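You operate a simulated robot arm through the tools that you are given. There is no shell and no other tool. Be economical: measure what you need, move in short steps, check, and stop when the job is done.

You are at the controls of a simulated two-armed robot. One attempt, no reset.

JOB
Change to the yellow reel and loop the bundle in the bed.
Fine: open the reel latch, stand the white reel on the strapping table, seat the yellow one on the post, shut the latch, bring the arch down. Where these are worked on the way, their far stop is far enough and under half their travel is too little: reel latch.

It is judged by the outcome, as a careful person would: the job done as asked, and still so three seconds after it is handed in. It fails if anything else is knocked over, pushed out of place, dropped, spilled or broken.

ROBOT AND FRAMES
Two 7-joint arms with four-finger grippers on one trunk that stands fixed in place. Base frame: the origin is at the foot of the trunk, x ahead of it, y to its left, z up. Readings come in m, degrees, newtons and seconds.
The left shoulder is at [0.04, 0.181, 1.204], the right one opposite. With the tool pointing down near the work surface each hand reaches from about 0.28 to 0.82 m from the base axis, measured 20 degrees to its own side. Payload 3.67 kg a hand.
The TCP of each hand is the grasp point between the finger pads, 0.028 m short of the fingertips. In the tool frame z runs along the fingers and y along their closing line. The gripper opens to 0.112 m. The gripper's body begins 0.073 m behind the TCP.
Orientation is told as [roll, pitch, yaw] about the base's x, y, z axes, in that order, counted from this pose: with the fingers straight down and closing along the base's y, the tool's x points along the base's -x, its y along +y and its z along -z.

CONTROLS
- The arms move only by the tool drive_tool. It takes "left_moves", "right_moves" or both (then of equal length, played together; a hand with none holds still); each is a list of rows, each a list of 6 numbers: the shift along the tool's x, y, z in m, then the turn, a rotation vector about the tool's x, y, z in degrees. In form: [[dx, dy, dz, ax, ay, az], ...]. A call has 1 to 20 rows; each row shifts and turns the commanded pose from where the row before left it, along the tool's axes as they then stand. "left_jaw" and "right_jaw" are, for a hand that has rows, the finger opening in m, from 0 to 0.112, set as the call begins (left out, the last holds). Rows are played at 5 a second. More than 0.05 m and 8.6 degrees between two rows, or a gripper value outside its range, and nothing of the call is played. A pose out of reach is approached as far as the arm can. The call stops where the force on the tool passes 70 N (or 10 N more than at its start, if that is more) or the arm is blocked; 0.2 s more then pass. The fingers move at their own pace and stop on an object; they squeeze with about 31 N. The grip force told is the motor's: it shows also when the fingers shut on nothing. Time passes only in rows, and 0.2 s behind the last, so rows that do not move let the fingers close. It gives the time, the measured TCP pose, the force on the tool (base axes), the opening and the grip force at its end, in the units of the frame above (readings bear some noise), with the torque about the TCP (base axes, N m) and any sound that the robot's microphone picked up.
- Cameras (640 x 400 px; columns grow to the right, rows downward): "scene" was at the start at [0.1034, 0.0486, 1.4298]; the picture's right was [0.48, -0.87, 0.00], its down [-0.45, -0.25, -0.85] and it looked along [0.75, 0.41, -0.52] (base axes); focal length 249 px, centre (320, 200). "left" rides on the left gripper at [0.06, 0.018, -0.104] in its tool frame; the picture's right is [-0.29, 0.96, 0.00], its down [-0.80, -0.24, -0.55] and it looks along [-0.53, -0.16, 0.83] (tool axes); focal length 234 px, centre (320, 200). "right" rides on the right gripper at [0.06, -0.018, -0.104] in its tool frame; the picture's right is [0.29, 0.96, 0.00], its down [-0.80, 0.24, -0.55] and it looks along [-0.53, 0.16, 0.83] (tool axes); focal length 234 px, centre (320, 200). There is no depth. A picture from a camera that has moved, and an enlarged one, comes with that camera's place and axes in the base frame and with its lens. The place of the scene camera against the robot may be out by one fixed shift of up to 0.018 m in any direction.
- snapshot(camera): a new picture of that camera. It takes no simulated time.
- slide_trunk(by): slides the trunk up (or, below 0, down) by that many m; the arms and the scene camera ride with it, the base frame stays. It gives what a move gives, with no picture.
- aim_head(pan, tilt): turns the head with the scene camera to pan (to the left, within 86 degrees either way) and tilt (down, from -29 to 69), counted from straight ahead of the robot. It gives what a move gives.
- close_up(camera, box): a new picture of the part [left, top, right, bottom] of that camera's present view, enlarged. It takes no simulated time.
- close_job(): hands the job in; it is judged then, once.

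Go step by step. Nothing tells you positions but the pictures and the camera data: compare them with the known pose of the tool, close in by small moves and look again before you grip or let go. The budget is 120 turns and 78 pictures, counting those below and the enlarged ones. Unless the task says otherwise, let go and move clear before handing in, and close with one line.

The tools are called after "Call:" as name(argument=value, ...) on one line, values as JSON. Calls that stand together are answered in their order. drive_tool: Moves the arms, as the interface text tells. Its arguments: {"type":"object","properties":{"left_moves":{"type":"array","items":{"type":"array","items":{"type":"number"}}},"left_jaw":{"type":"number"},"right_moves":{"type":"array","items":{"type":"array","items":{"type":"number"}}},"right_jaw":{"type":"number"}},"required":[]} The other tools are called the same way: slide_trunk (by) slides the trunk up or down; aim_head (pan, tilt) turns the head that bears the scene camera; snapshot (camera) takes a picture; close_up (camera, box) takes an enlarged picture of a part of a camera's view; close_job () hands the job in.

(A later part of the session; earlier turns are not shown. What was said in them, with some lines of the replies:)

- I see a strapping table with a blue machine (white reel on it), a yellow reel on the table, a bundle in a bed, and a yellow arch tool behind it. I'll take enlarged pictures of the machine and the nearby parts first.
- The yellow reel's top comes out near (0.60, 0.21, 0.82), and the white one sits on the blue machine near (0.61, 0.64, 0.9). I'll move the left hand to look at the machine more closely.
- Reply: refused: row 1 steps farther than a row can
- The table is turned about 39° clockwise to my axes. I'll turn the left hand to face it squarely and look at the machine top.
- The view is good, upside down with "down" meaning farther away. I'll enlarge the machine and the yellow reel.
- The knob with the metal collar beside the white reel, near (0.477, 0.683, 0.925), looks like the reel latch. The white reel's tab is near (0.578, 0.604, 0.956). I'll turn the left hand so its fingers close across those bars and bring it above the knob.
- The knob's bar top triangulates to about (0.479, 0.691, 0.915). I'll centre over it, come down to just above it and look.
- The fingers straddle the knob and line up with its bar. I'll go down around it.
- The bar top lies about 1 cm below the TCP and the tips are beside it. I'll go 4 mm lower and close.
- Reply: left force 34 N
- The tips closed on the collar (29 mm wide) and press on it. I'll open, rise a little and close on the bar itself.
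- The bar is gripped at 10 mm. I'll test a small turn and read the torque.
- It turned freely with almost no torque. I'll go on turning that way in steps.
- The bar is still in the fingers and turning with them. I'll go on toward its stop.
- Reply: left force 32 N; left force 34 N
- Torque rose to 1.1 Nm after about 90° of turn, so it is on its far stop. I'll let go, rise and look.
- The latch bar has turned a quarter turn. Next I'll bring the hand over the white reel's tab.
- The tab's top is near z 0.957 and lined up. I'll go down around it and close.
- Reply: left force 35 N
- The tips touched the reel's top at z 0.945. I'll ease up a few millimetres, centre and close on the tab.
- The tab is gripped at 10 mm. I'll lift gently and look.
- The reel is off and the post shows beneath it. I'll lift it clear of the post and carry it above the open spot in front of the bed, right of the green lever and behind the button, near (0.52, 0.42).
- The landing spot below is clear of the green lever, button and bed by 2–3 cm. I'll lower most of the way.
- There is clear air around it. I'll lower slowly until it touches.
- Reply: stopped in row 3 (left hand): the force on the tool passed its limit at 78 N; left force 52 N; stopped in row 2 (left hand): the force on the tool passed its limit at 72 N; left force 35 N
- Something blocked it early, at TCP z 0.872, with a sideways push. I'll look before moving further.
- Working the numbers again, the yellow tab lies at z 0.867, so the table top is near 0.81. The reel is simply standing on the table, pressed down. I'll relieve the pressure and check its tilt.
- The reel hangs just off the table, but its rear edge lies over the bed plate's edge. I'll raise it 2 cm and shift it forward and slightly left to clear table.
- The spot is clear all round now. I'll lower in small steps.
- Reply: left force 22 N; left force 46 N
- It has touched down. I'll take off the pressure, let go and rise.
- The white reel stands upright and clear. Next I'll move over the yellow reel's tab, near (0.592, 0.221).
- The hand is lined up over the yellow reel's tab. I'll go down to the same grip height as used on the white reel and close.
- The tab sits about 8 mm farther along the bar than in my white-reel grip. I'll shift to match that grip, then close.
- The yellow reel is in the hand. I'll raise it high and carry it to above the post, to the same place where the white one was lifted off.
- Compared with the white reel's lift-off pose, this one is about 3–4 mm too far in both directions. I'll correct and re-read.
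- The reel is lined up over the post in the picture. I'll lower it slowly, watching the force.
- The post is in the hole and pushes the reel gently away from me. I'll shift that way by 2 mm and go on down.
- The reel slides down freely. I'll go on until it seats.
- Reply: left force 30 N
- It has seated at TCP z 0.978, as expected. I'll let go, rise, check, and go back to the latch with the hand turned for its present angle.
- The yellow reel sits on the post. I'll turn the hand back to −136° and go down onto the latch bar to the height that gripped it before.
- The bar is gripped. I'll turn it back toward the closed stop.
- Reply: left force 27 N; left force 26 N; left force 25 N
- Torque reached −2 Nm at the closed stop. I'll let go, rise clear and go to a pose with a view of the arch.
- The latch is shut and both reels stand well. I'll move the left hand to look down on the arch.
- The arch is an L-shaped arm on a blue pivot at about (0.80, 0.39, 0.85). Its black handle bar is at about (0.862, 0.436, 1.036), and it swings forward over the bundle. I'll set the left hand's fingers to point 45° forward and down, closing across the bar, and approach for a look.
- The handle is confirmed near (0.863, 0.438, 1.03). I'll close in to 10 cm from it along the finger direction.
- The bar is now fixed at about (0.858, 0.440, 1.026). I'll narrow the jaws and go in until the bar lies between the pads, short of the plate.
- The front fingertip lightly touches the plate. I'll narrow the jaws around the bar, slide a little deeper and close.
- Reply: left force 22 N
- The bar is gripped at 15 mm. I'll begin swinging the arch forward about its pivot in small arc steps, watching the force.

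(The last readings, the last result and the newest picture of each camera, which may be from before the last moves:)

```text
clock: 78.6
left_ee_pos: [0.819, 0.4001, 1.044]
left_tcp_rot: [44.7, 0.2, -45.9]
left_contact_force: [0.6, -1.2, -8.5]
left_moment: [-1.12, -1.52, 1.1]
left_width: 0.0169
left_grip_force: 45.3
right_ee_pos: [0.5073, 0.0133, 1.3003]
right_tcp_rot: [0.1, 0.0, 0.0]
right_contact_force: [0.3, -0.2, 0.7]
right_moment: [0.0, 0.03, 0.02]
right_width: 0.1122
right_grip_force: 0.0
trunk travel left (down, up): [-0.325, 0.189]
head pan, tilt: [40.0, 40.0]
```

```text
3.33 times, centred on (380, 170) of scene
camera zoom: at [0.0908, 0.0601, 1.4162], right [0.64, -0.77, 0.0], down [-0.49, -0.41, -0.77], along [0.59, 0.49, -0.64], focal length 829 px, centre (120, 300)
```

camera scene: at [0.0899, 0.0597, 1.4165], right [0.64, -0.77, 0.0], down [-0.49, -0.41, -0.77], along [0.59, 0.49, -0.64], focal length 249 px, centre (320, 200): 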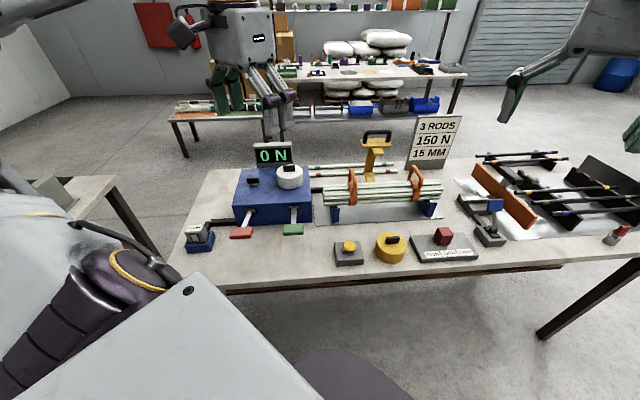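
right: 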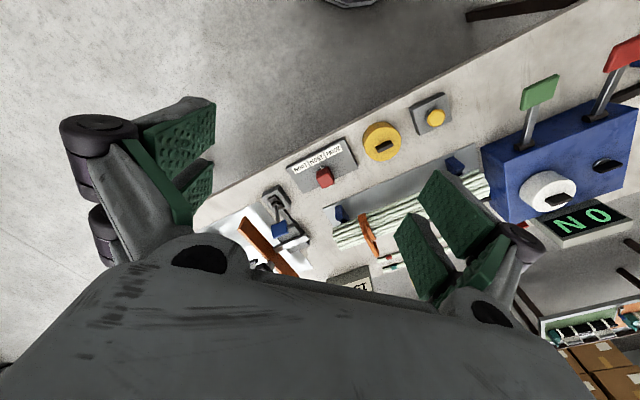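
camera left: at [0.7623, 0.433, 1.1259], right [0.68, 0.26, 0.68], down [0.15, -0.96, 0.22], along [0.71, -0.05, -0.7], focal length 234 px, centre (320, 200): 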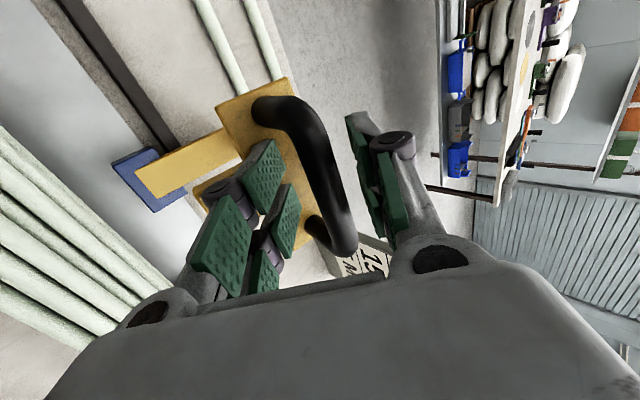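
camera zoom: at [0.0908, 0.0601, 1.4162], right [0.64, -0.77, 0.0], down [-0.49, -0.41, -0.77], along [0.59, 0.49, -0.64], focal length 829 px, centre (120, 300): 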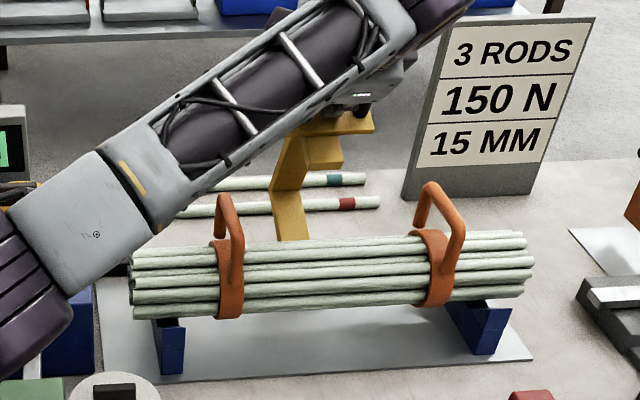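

The arch follows, now close to upright. I'll carry on along the arc with a little less height.

Call:
drive_tool(left_moves=[[0, -0.006, -0.0055, 0, 0, 0], [0, -0.006, -0.006, 0, 0, 0], [0, -0.0065, -0.0055, 0, 0, 0], [0, -0.0065, -0.0055, 0, 0, 0], [0, 0, 0, 0, 0, 0]])

```text
clock: 79.8
left_ee_pos: [0.7958, 0.3776, 1.0432]
left_tcp_rot: [44.9, 0.1, -46.1]
left_contact_force: [6.0, -1.6, -14.4]
left_moment: [-0.95, -1.45, 0.99]
left_width: 0.0174
left_grip_force: 44.8
right_ee_pos: [0.5083, 0.0128, 1.3013]
right_tcp_rot: [0.0, 0.1, 0.0]
right_contact_force: [-1.2, -0.3, -0.6]
right_moment: [-0.03, -0.01, -0.03]
right_width: 0.1121
right_grip_force: 0.0
trunk travel left (down, up): [-0.325, 0.189]
head pan, tilt: [40.0, 40.0]
```

Call:
drive_tool(left_moves=[[0, -0.0074, -0.0042, 0, 0, 0], [0, -0.0074, -0.0042, 0, 0, 0], [0, -0.0071, -0.0043, 0, 0, 0], [0, -0.0071, -0.0043, 0, 0, 0], [0, -0.0075, -0.0037, 0, 0, 0], [0, -0.0075, -0.0037, 0, 0, 0], [0, 0, 0, 0, 0, 0]])

Call:
snapshot(camera="left")

```text
clock: 81.4
left_ee_pos: [0.7603, 0.3434, 1.0302]
left_tcp_rot: [44.9, 0.1, -46.1]
left_contact_force: [12.2, -4.5, -14.7]
left_moment: [-0.88, -1.37, 0.97]
left_width: 0.0178
left_grip_force: 44.6
right_ee_pos: [0.51, 0.0123, 1.3007]
right_tcp_rot: [0.1, 0.1, 0.0]
right_contact_force: [0.7, 0.2, -0.2]
right_moment: [0.01, -0.03, 0.01]
right_width: 0.112
right_grip_force: 0.0
trunk travel left (down, up): [-0.325, 0.189]
head pan, tilt: [40.0, 40.0]
```

```text
24 pictures are left
camera left: at [0.6754, 0.3451, 1.1173], right [0.69, 0.26, 0.68], down [0.15, -0.96, 0.22], along [0.71, -0.05, -0.7], focal length 234 px, centre (320, 200)
```

left: 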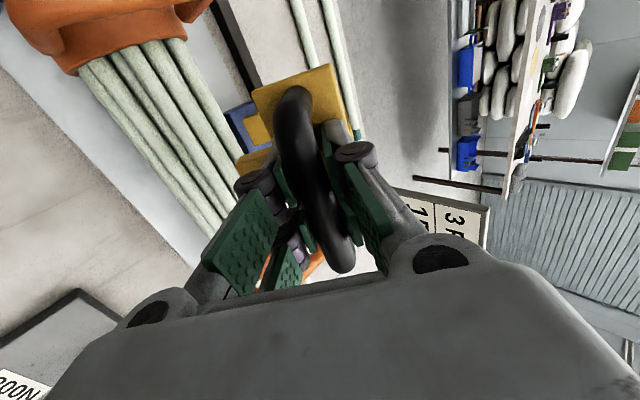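

It swings smoothly past upright, with slight outward and sideways load. I'll trim that and go on along the arc.

Call:
drive_tool(left_moves=[[-0.001, -0.009, -0.0025, 0, 0, 0], [-0.001, -0.009, -0.0025, 0, 0, 0], [0, -0.0095, -0.0025, 0, 0, 0], [0, -0.0095, -0.0025, 0, 0, 0], [0, -0.0097, -0.0015, 0, 0, 0], [0, -0.0097, -0.0015, 0, 0, 0], [0, 0, 0, 0, 0, 0]])

```text
clock: 83.0
left_ee_pos: [0.723, 0.3057, 1.0052]
left_tcp_rot: [45.3, -0.2, -46.2]
left_contact_force: [-1.0, -12.3, 21.7]
left_moment: [-0.35, -1.2, 0.96]
left_width: 0.0172
left_grip_force: 45.5
right_ee_pos: [0.5037, 0.0095, 1.3041]
right_tcp_rot: [0.3, -0.1, 0.0]
right_contact_force: [0.2, 0.1, -0.9]
right_moment: [0.01, -0.02, 0.0]
right_width: 0.1121
right_grip_force: 0.0
trunk travel left (down, up): [-0.325, 0.189]
head pan, tilt: [40.0, 40.0]
```

The load has changed sign, so I'll look before going farther.

Call:
snapshot(camera="left")

Call:
close_up(camera="scene", box=[300, 120, 460, 240])

```text
23 pictures are left
camera left: at [0.6366, 0.3076, 1.0907], right [0.68, 0.26, 0.68], down [0.15, -0.96, 0.22], along [0.72, -0.05, -0.7], focal length 234 px, centre (320, 200)
```

left: 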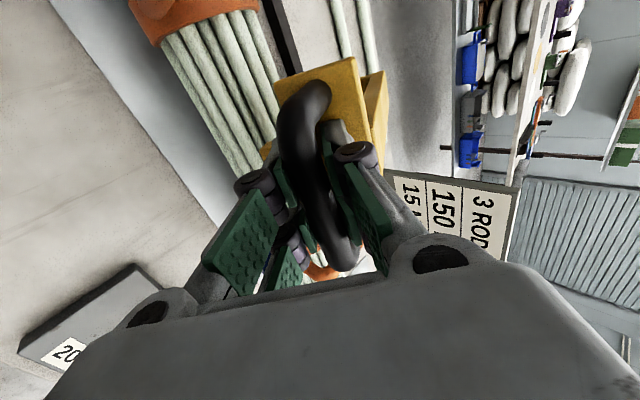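

```text
3.33 times, centred on (380, 180) of scene
camera zoom: at [0.0869, 0.0566, 1.4169], right [0.64, -0.77, 0.0], down [-0.49, -0.41, -0.77], along [0.59, 0.49, -0.64], focal length 829 px, centre (120, 267)
```

zoom: 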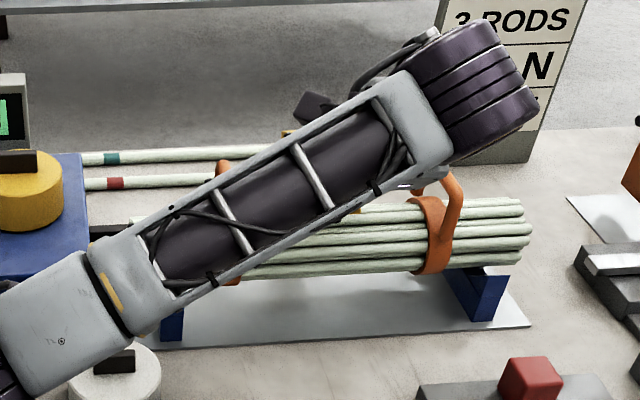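

The forearm hides much, so I'll take the full scene view to judge elbow clearance.

Call:
snapshot(camera="scene")

```text
21 pictures are left
camera scene: at [0.0869, 0.0566, 1.4169], right [0.64, -0.77, 0.0], down [-0.49, -0.41, -0.77], along [0.59, 0.49, -0.64], focal length 249 px, centre (320, 200)
```

scene: 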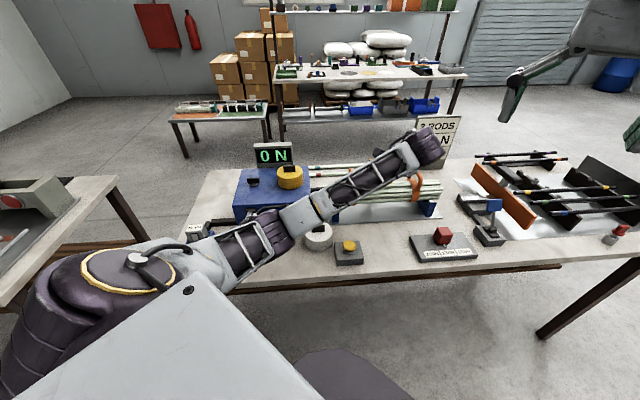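

The elbow is fairly low over the levers. I'll bring the fingers back toward vertical as the bar turns in the grip, which raises the elbow, and ease the radial load.

Call:
drive_tool(left_moves=[[0, 0, -0.003, 5, 0, 0], [0, 0, 0, 5, 0, 0], [0, 0, 0, 5, 0, 0], [0, 0, 0, 5, 0, 0], [0, 0, 0, 0, 0, 0]])

```text
clock: 84.2
left_ee_pos: [0.7235, 0.3056, 1.0057]
left_tcp_rot: [25.0, 0.0, -46.1]
left_contact_force: [-5.2, -6.7, 9.9]
left_moment: [-0.04, -0.26, 1.41]
left_width: 0.0172
left_grip_force: 45.5
right_ee_pos: [0.5045, 0.0106, 1.3022]
right_tcp_rot: [0.0, -0.1, 0.0]
right_contact_force: [-0.1, 0.3, 0.1]
right_moment: [0.02, 0.01, -0.01]
right_width: 0.1121
right_grip_force: 0.0
trunk travel left (down, up): [-0.325, 0.189]
head pan, tilt: [40.0, 40.0]
```

Call:
drive_tool(left_moves=[[0, -0.0099, 0.0005, 0, 0, 0], [0, -0.0099, 0.0025, 0, 0, 0], [0, -0.0105, 0.0038, 0, 0, 0], [0, -0.0105, 0.0038, 0, 0, 0], [0, 0, 0, 0, 0, 0]])

```text
clock: 85.4
left_ee_pos: [0.7006, 0.283, 0.9761]
left_tcp_rot: [25.1, 0.0, -46.0]
left_contact_force: [-4.7, -2.5, 4.0]
left_moment: [-0.16, -0.28, 1.14]
left_width: 0.0197
left_grip_force: 44.8
right_ee_pos: [0.5053, 0.0124, 1.3026]
right_tcp_rot: [0.1, -0.1, -0.1]
right_contact_force: [0.8, 0.6, -0.1]
right_moment: [0.01, 0.01, 0.02]
right_width: 0.1118
right_grip_force: 0.1
trunk travel left (down, up): [-0.325, 0.189]
head pan, tilt: [40.0, 40.0]
```

Call:
drive_tool(left_moves=[[0, -0.0091, 0.0045, 0, 0, 0], [0, -0.0091, 0.0045, 0, 0, 0], [0, -0.0095, 0.0059, 0, 0, 0], [0, -0.0095, 0.0059, 0, 0, 0], [0, 0, 0, 0, 0, 0]])

Call:
snapshot(camera="left")

Call:
snapshot(camera="scene")

```text
clock: 86.6
left_ee_pos: [0.6825, 0.265, 0.9415]
left_tcp_rot: [25.1, 0.0, -46.2]
left_contact_force: [0.1, -8.0, 1.7]
left_moment: [-0.32, -0.39, 0.33]
left_width: 0.0189
left_grip_force: 45.3
right_ee_pos: [0.5073, 0.0107, 1.3023]
right_tcp_rot: [0.1, 0.1, 0.0]
right_contact_force: [0.2, 0.4, -0.3]
right_moment: [0.02, 0.02, -0.02]
right_width: 0.1121
right_grip_force: 0.1
trunk travel left (down, up): [-0.325, 0.189]
head pan, tilt: [40.0, 40.0]
```

```text
20 pictures are left
camera left: at [0.6197, 0.2898, 1.0436], right [0.83, 0.39, 0.41], down [0.23, -0.89, 0.4], along [0.52, -0.24, -0.82], focal length 234 px, centre (320, 200)
```

left: 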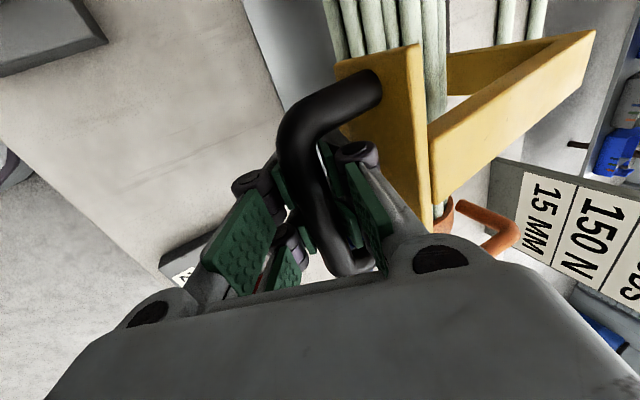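

```text
19 pictures are left
camera scene: at [0.0899, 0.0583, 1.4165], right [0.64, -0.77, 0.0], down [-0.49, -0.41, -0.77], along [0.59, 0.49, -0.64], focal length 249 px, centre (320, 200)
```

scene: 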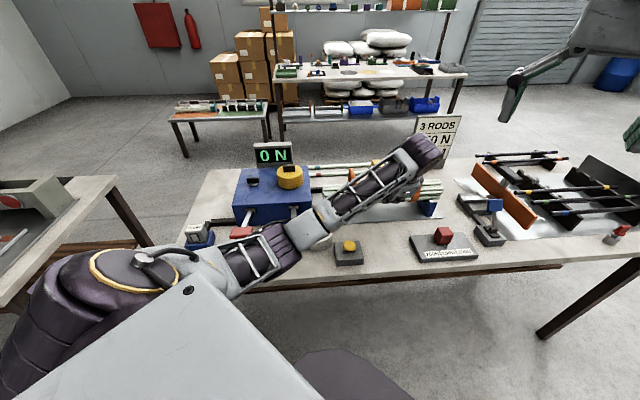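

The arch is coming down over the bundle and the forces are low. I'll continue in small steps until it meets its stop.

Call:
drive_tool(left_moves=[[0, -0.0088, 0.0068, 0, 0, 0], [0, -0.0088, 0.0068, 0, 0, 0], [0, 0, 0, 0, 0, 0]])

Call:
drive_tool(left_moves=[[0, -0.008, 0.0077, 0, 0, 0], [0, -0.008, 0.0077, 0, 0, 0], [0, 0, 0, 0, 0, 0]])

```text
clock: 87.4
left_ee_pos: [0.6746, 0.2586, 0.9221]
left_tcp_rot: [25.1, 0.0, -46.1]
left_contact_force: [-12.0, -11.7, 6.9]
left_moment: [0.03, -0.2, -0.03]
left_width: 0.0182
left_grip_force: 44.9
right_ee_pos: [0.5051, 0.0116, 1.3028]
right_tcp_rot: [0.1, -0.1, 0.1]
right_contact_force: [0.1, 0.8, -1.2]
right_moment: [0.01, 0.0, 0.01]
right_width: 0.1118
right_grip_force: 0.0
trunk travel left (down, up): [-0.325, 0.189]
head pan, tilt: [40.0, 40.0]
```

```text
clock: 88.2
left_ee_pos: [0.6719, 0.2609, 0.8995]
left_tcp_rot: [25.1, 0.0, -45.7]
left_contact_force: [21.7, 16.1, 3.6]
left_moment: [-0.59, 0.44, -0.24]
left_width: 0.0058
left_grip_force: 36.6
right_ee_pos: [0.5076, 0.0136, 1.3022]
right_tcp_rot: [0.0, 0.0, -0.1]
right_contact_force: [-0.6, 0.8, 0.4]
right_moment: [-0.01, -0.06, -0.01]
right_width: 0.1119
right_grip_force: 0.0
trunk travel left (down, up): [-0.325, 0.189]
head pan, tilt: [40.0, 40.0]
```

The grip changed (5.8 mm), so the bar probably slipped out of the fingers. I'll look.

Call:
snapshot(camera="left")

Call:
close_up(camera="scene", box=[300, 130, 460, 250])

```text
18 pictures are left
camera left: at [0.6092, 0.2846, 1.0011], right [0.82, 0.4, 0.41], down [0.23, -0.89, 0.4], along [0.52, -0.23, -0.82], focal length 234 px, centre (320, 200)
```

left: 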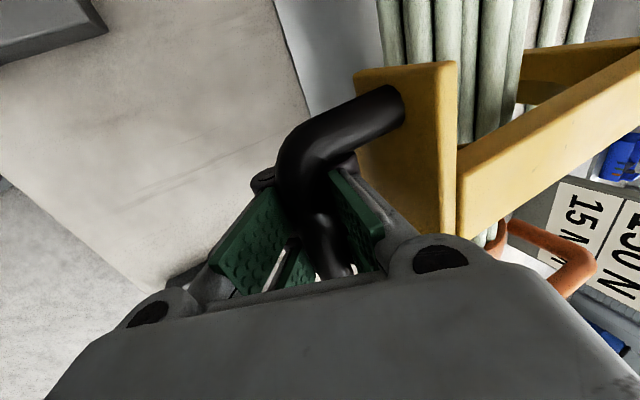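

```text
3.33 times, centred on (380, 190) of scene
camera zoom: at [0.0917, 0.062, 1.4162], right [0.64, -0.77, 0.0], down [-0.49, -0.41, -0.76], along [0.59, 0.49, -0.64], focal length 829 px, centre (120, 233)
```

zoom: 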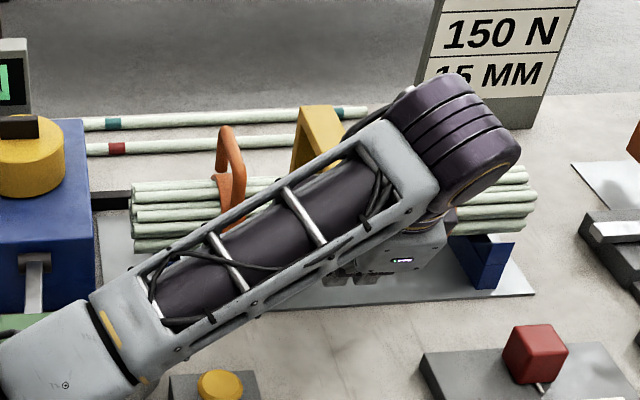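

The bar has slid up past the pads. I'll open the jaws modestly and back out along the fingers to re-view.

Call:
drive_tool(left_moves=[[0, 0, 0, 0, 0, 0], [0, 0, 0, 0, 0, 0], [0, 0, -0.015, 0, 0, 0], [0, 0, -0.02, 0, 0, 0], [0, 0, 0, 0, 0, 0]], left_jaw=0.036)

Call:
snapshot(camera="left")

```text
clock: 89.4
left_ee_pos: [0.6599, 0.2438, 0.9324]
left_tcp_rot: [25.0, 0.1, -46.0]
left_contact_force: [0.5, -0.2, -0.1]
left_moment: [0.06, -0.01, 0.0]
left_width: 0.0359
left_grip_force: 0.1
right_ee_pos: [0.5064, 0.0127, 1.3022]
right_tcp_rot: [0.1, 0.1, 0.0]
right_contact_force: [0.1, 0.4, -0.1]
right_moment: [-0.01, -0.02, 0.02]
right_width: 0.1116
right_grip_force: 0.0
trunk travel left (down, up): [-0.325, 0.189]
head pan, tilt: [40.0, 40.0]
```

```text
16 pictures are left
camera left: at [0.5981, 0.2685, 1.0356], right [0.82, 0.4, 0.41], down [0.23, -0.89, 0.4], along [0.52, -0.24, -0.82], focal length 234 px, centre (320, 200)
```

left: 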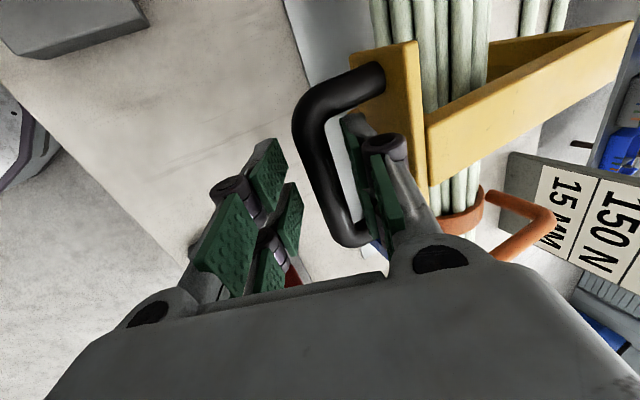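

The hand is free with the bar between the fingers. I'll back out fully and look at the arch from the scene camera.

Call:
drive_tool(left_moves=[[0, -0.003, -0.03, 0, 0, 0], [0, 0, -0.04, 0, 0, 0], [0, 0, -0.04, 5, 0, 0], [0, -0.04, -0.02, 5, 0, 0], [0, -0.04, -0.02, 5, 0, 0], [0, -0.04, 0, 5, 0, 0], [0.03, -0.03, 0, 5, 0, 0], [0.03, -0.03, 0, 0, 0, 0], [0, 0, 0, 0, 0, 0]])

Call:
close_up(camera="scene", box=[280, 120, 460, 260])

```text
clock: 91.4
left_ee_pos: [0.4479, 0.1218, 1.0344]
left_tcp_rot: [0.0, 0.0, -46.0]
left_contact_force: [1.0, 0.2, 0.2]
left_moment: [-0.01, 0.0, -0.01]
left_width: 0.0363
left_grip_force: 0.0
right_ee_pos: [0.5084, 0.0122, 1.3019]
right_tcp_rot: [0.0, 0.0, 0.0]
right_contact_force: [0.3, 0.3, 0.4]
right_moment: [0.04, -0.02, 0.02]
right_width: 0.112
right_grip_force: 0.1
trunk travel left (down, up): [-0.325, 0.189]
head pan, tilt: [40.0, 40.0]
```

```text
2.86 times, centred on (370, 190) of scene
camera zoom: at [0.091, 0.0591, 1.4164], right [0.64, -0.77, 0.0], down [-0.49, -0.41, -0.77], along [0.59, 0.49, -0.64], focal length 711 px, centre (177, 229)
```

zoom: 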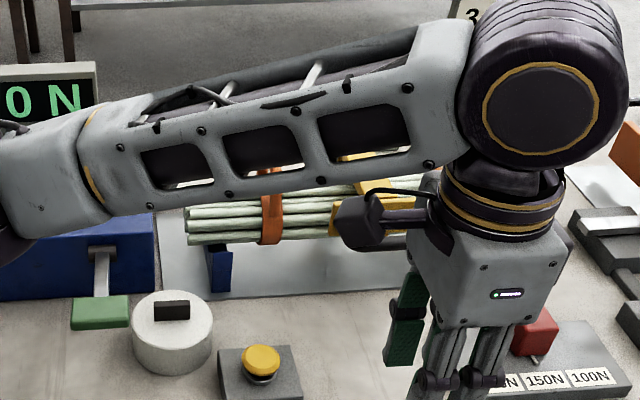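

Call:
drive_tool(left_moves=[[0, 0, -0.045, 0, 0, 0], [0, 0, -0.045, 0, 0, 0], [0, 0, -0.04, 0, 0, 0], [0.0385, 0.0175, -0.01, 0, 0, 0], [0.0385, 0.0175, -0.01, 0, 0, 0], [0.0385, 0.0175, -0.01, 0, 0, 0], [0.0385, 0.0175, -0.01, 0, 0, 0], [0.0385, 0.0175, -0.01, 0, 0, 0], [0.0385, 0.0175, -0.01, 0, 0, 0], [0, 0, 0, 0, 0, 0]])

Call:
close_up(camera="scene", box=[230, 120, 450, 270])

```text
clock: 93.6
left_ee_pos: [0.3635, 0.362, 1.2193]
left_tcp_rot: [0.0, 0.0, -46.1]
left_contact_force: [-0.8, 0.6, 1.4]
left_moment: [0.04, -0.05, 0.0]
left_width: 0.0359
left_grip_force: 0.1
right_ee_pos: [0.507, 0.0116, 1.3023]
right_tcp_rot: [0.1, 0.0, 0.1]
right_contact_force: [-0.9, 0.4, 0.7]
right_moment: [0.04, 0.01, 0.01]
right_width: 0.112
right_grip_force: 0.0
trunk travel left (down, up): [-0.325, 0.189]
head pan, tilt: [40.0, 40.0]
```

```text
2.67 times, centred on (340, 195) of scene
camera zoom: at [0.0903, 0.0591, 1.4166], right [0.64, -0.77, 0.0], down [-0.49, -0.41, -0.77], along [0.59, 0.49, -0.64], focal length 664 px, centre (267, 213)
```

zoom: 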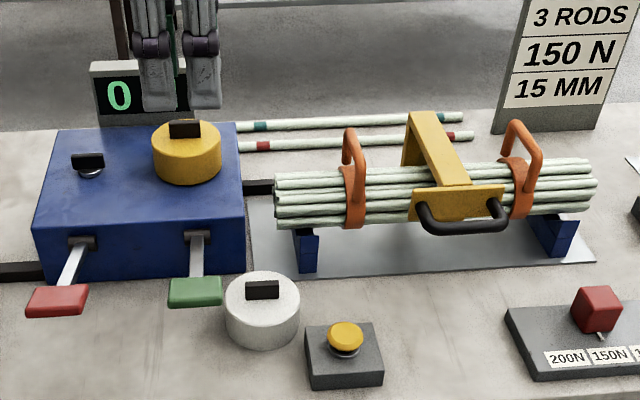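

The arch is down over the bundle, with its handle to the front. I'll test that it's on its stop by pressing lightly on the handle from above with closed fingers, and I'll approach with a look first.

Call:
drive_tool(left_moves=[[-0.0378, 0.0204, 0, 0, 0, 0], [-0.0378, 0.0204, 0, 0, 0, 0], [-0.0378, 0.0204, 0, 0, 0, 0], [-0.0378, 0.0204, 0, 0, 0, 0], [-0.0378, 0.0204, 0, 0, 0, 0], [-0.0378, 0.0204, 0, 0, 0, 0], [-0.0378, 0.0204, 0, 0, 0, 0], [-0.0378, 0.0204, 0, 0, 0, 0], [0, 0, 0.04, 0, 0, 0], [0, 0, 0.04, 0, 0, 0], [0, 0, 0.04, 0, 0, 0], [0, 0, 0.04, 0, 0, 0], [0, 0, 0.03, 0, 0, 0], [0, 0, 0, 0, 0, 0]], left_jaw=0.0)

Call:
snapshot(camera="left")

```text
clock: 96.6
left_ee_pos: [0.6866, 0.2563, 1.0372]
left_tcp_rot: [0.1, -0.1, -46.0]
left_contact_force: [0.6, -0.6, -0.2]
left_moment: [-0.01, 0.03, 0.01]
left_width: 0.0
left_grip_force: 31.4
right_ee_pos: [0.5064, 0.0136, 1.302]
right_tcp_rot: [0.0, 0.0, 0.0]
right_contact_force: [-0.3, 1.2, 0.0]
right_moment: [0.0, 0.0, 0.02]
right_width: 0.1117
right_grip_force: 0.1
trunk travel left (down, up): [-0.325, 0.189]
head pan, tilt: [40.0, 40.0]
```

```text
13 pictures are left
camera left: at [0.6569, 0.3129, 1.1409], right [0.89, 0.46, 0.0], down [0.38, -0.74, 0.55], along [0.26, -0.49, -0.83], focal length 234 px, centre (320, 200)
```

left: 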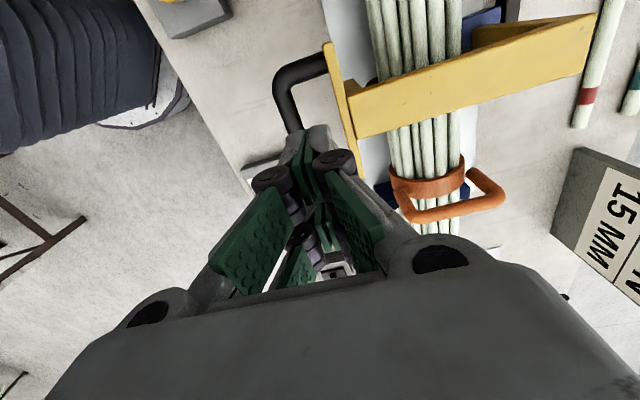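

The beam just behind the plate is a good flat place to press, at about (0.718, 0.295). I'll move over it and come down gently.

Call:
drive_tool(left_moves=[[0.003, 0.024, 0, 0, 0, 0], [0.003, 0.025, 0, 0, 0, 0], [0, 0, 0.02, 0, 0, 0], [0, 0, 0.015, 0, 0, 0], [0, 0, 0, 0, 0, 0]])

Call:
snapshot(camera="left")

```text
clock: 97.8
left_ee_pos: [0.7172, 0.2955, 0.9996]
left_tcp_rot: [0.0, 0.1, -45.9]
left_contact_force: [-0.3, -0.9, 0.4]
left_moment: [-0.01, 0.0, 0.03]
left_width: 0.0
left_grip_force: 31.4
right_ee_pos: [0.5061, 0.012, 1.3013]
right_tcp_rot: [0.1, 0.0, -0.1]
right_contact_force: [0.9, -0.4, 0.1]
right_moment: [0.01, -0.02, -0.02]
right_width: 0.1119
right_grip_force: 0.0
trunk travel left (down, up): [-0.325, 0.189]
head pan, tilt: [40.0, 40.0]
```

```text
12 pictures are left
camera left: at [0.6879, 0.352, 1.1039], right [0.89, 0.46, 0.0], down [0.38, -0.74, 0.55], along [0.25, -0.49, -0.83], focal length 234 px, centre (320, 200)
```

left: 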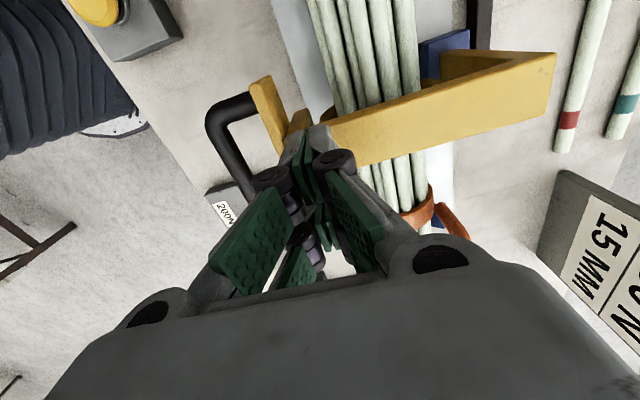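

Call:
drive_tool(left_moves=[[0, 0.01, 0.005, 0, 0, 0], [0, 0, 0.006, 0, 0, 0], [0, 0, 0.006, 0, 0, 0], [0, 0, 0, 0, 0, 0]])

Call:
drive_tool(left_moves=[[0, 0, 0.005, 0, 0, 0], [0, 0, 0.005, 0, 0, 0], [0, 0, 0, 0, 0, 0]])

```text
clock: 98.8
left_ee_pos: [0.7281, 0.303, 0.983]
left_tcp_rot: [0.1, -0.1, -46.0]
left_contact_force: [-0.3, 0.7, 0.2]
left_moment: [-0.03, -0.03, 0.02]
left_width: 0.0
left_grip_force: 30.5
right_ee_pos: [0.5062, 0.0121, 1.3021]
right_tcp_rot: [-0.1, 0.0, 0.0]
right_contact_force: [0.1, -1.0, -0.5]
right_moment: [-0.01, -0.01, 0.02]
right_width: 0.1119
right_grip_force: 0.0
trunk travel left (down, up): [-0.325, 0.189]
head pan, tilt: [40.0, 40.0]
```

```text
clock: 99.6
left_ee_pos: [0.727, 0.3024, 0.976]
left_tcp_rot: [0.3, -0.4, -46.0]
left_contact_force: [2.7, 2.5, 17.4]
left_moment: [0.22, 0.13, 0.01]
left_width: 0.006
left_grip_force: 35.7
right_ee_pos: [0.5049, 0.0121, 1.3033]
right_tcp_rot: [0.2, -0.2, -0.1]
right_contact_force: [1.4, -0.3, 1.3]
right_moment: [0.01, 0.04, -0.04]
right_width: 0.1116
right_grip_force: 0.2
trunk travel left (down, up): [-0.325, 0.189]
head pan, tilt: [40.0, 40.0]
```

Contact is at tip height 0.948 with 17 N. I'll press slightly more to see whether it yields.

Call:
drive_tool(left_moves=[[0, 0, 0.005, 0, 0, 0], [0, 0, 0, 0, 0, 0]])

```text
clock: 100.2
left_ee_pos: [0.7264, 0.3028, 0.977]
left_tcp_rot: [0.6, -0.5, -46.0]
left_contact_force: [10.0, 8.7, 43.6]
left_moment: [0.61, 0.19, -0.29]
left_width: 0.0061
left_grip_force: 35.2
right_ee_pos: [0.5027, 0.0119, 1.3055]
right_tcp_rot: [0.2, -0.1, 0.0]
right_contact_force: [-0.3, 0.0, 0.4]
right_moment: [-0.01, -0.02, -0.03]
right_width: 0.1123
right_grip_force: 0.1
trunk travel left (down, up): [-0.325, 0.189]
head pan, tilt: [40.0, 40.0]
```

It doesn't yield under 44 N, so the arch rests on its stop. I'll withdraw straight up, move clear and check everything once more.

Call:
drive_tool(left_moves=[[0, 0, -0.02, 0, 0, 0], [0, 0, -0.045, 0, 0, 0], [0, 0, -0.045, 0, 0, 0], [0, 0, -0.045, 0, 0, 0], [0, 0, -0.045, 0, 0, 0], [0.0385, -0.02, 0, 0, 0, 0], [0.0385, -0.02, 0, 0, 0, 0], [0.0385, -0.02, 0, 0, 0, 0], [0.0385, -0.02, 0, 0, 0, 0], [0.0385, -0.02, 0, 0, 0, 0], [0.0385, -0.02, 0, 0, 0, 0], [0.0385, -0.02, 0, 0, 0, 0], [0.0385, -0.02, 0, 0, 0, 0], [0, 0, 0, 0, 0, 0]])

Call:
snapshot(camera="scene")

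Call:
close_up(camera="scene", box=[220, 130, 450, 270])

```text
clock: 103.2
left_ee_pos: [0.4003, 0.4156, 1.1671]
left_tcp_rot: [0.0, 0.0, -46.2]
left_contact_force: [0.2, -0.3, -0.1]
left_moment: [-0.01, 0.02, 0.02]
left_width: 0.0002
left_grip_force: 35.5
right_ee_pos: [0.5077, 0.0121, 1.3005]
right_tcp_rot: [0.0, 0.1, 0.0]
right_contact_force: [-0.2, 0.5, -0.4]
right_moment: [0.0, 0.03, -0.01]
right_width: 0.112
right_grip_force: 0.0
trunk travel left (down, up): [-0.325, 0.189]
head pan, tilt: [40.0, 40.0]
```

```text
11 pictures are left
camera scene: at [0.0912, 0.0592, 1.4164], right [0.64, -0.77, 0.0], down [-0.49, -0.41, -0.77], along [0.59, 0.49, -0.64], focal length 249 px, centre (320, 200)
```

scene: 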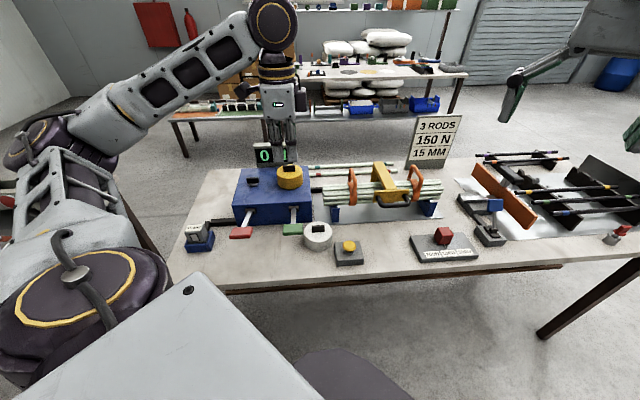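

```text
2.78 times, centred on (335, 200) of scene
camera zoom: at [0.0912, 0.0592, 1.4164], right [0.64, -0.77, 0.0], down [-0.49, -0.41, -0.77], along [0.59, 0.49, -0.64], focal length 692 px, centre (278, 200)
```

zoom: 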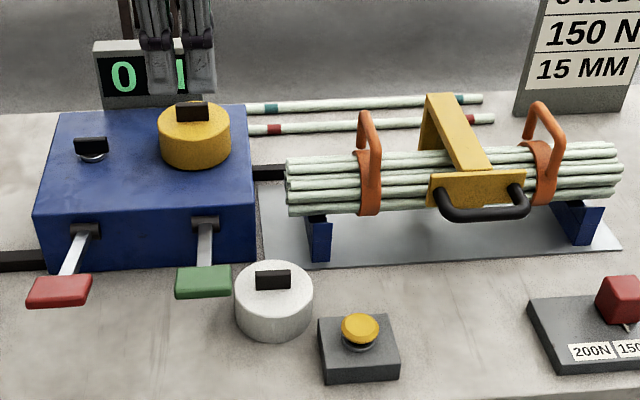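

The yellow reel is on the post, the latch is shut, the white reel stands on the table, the arch is down over the bundle, and nothing else has moved. I'm handing the job in.

Call:
close_job()

```text
The job is handed in.
```

I finished and handed in the reel change: the yellow reel is seated on the post with the latch shut, the white reel stands on the strapping table, and the arch is down on its stop over the bundle.
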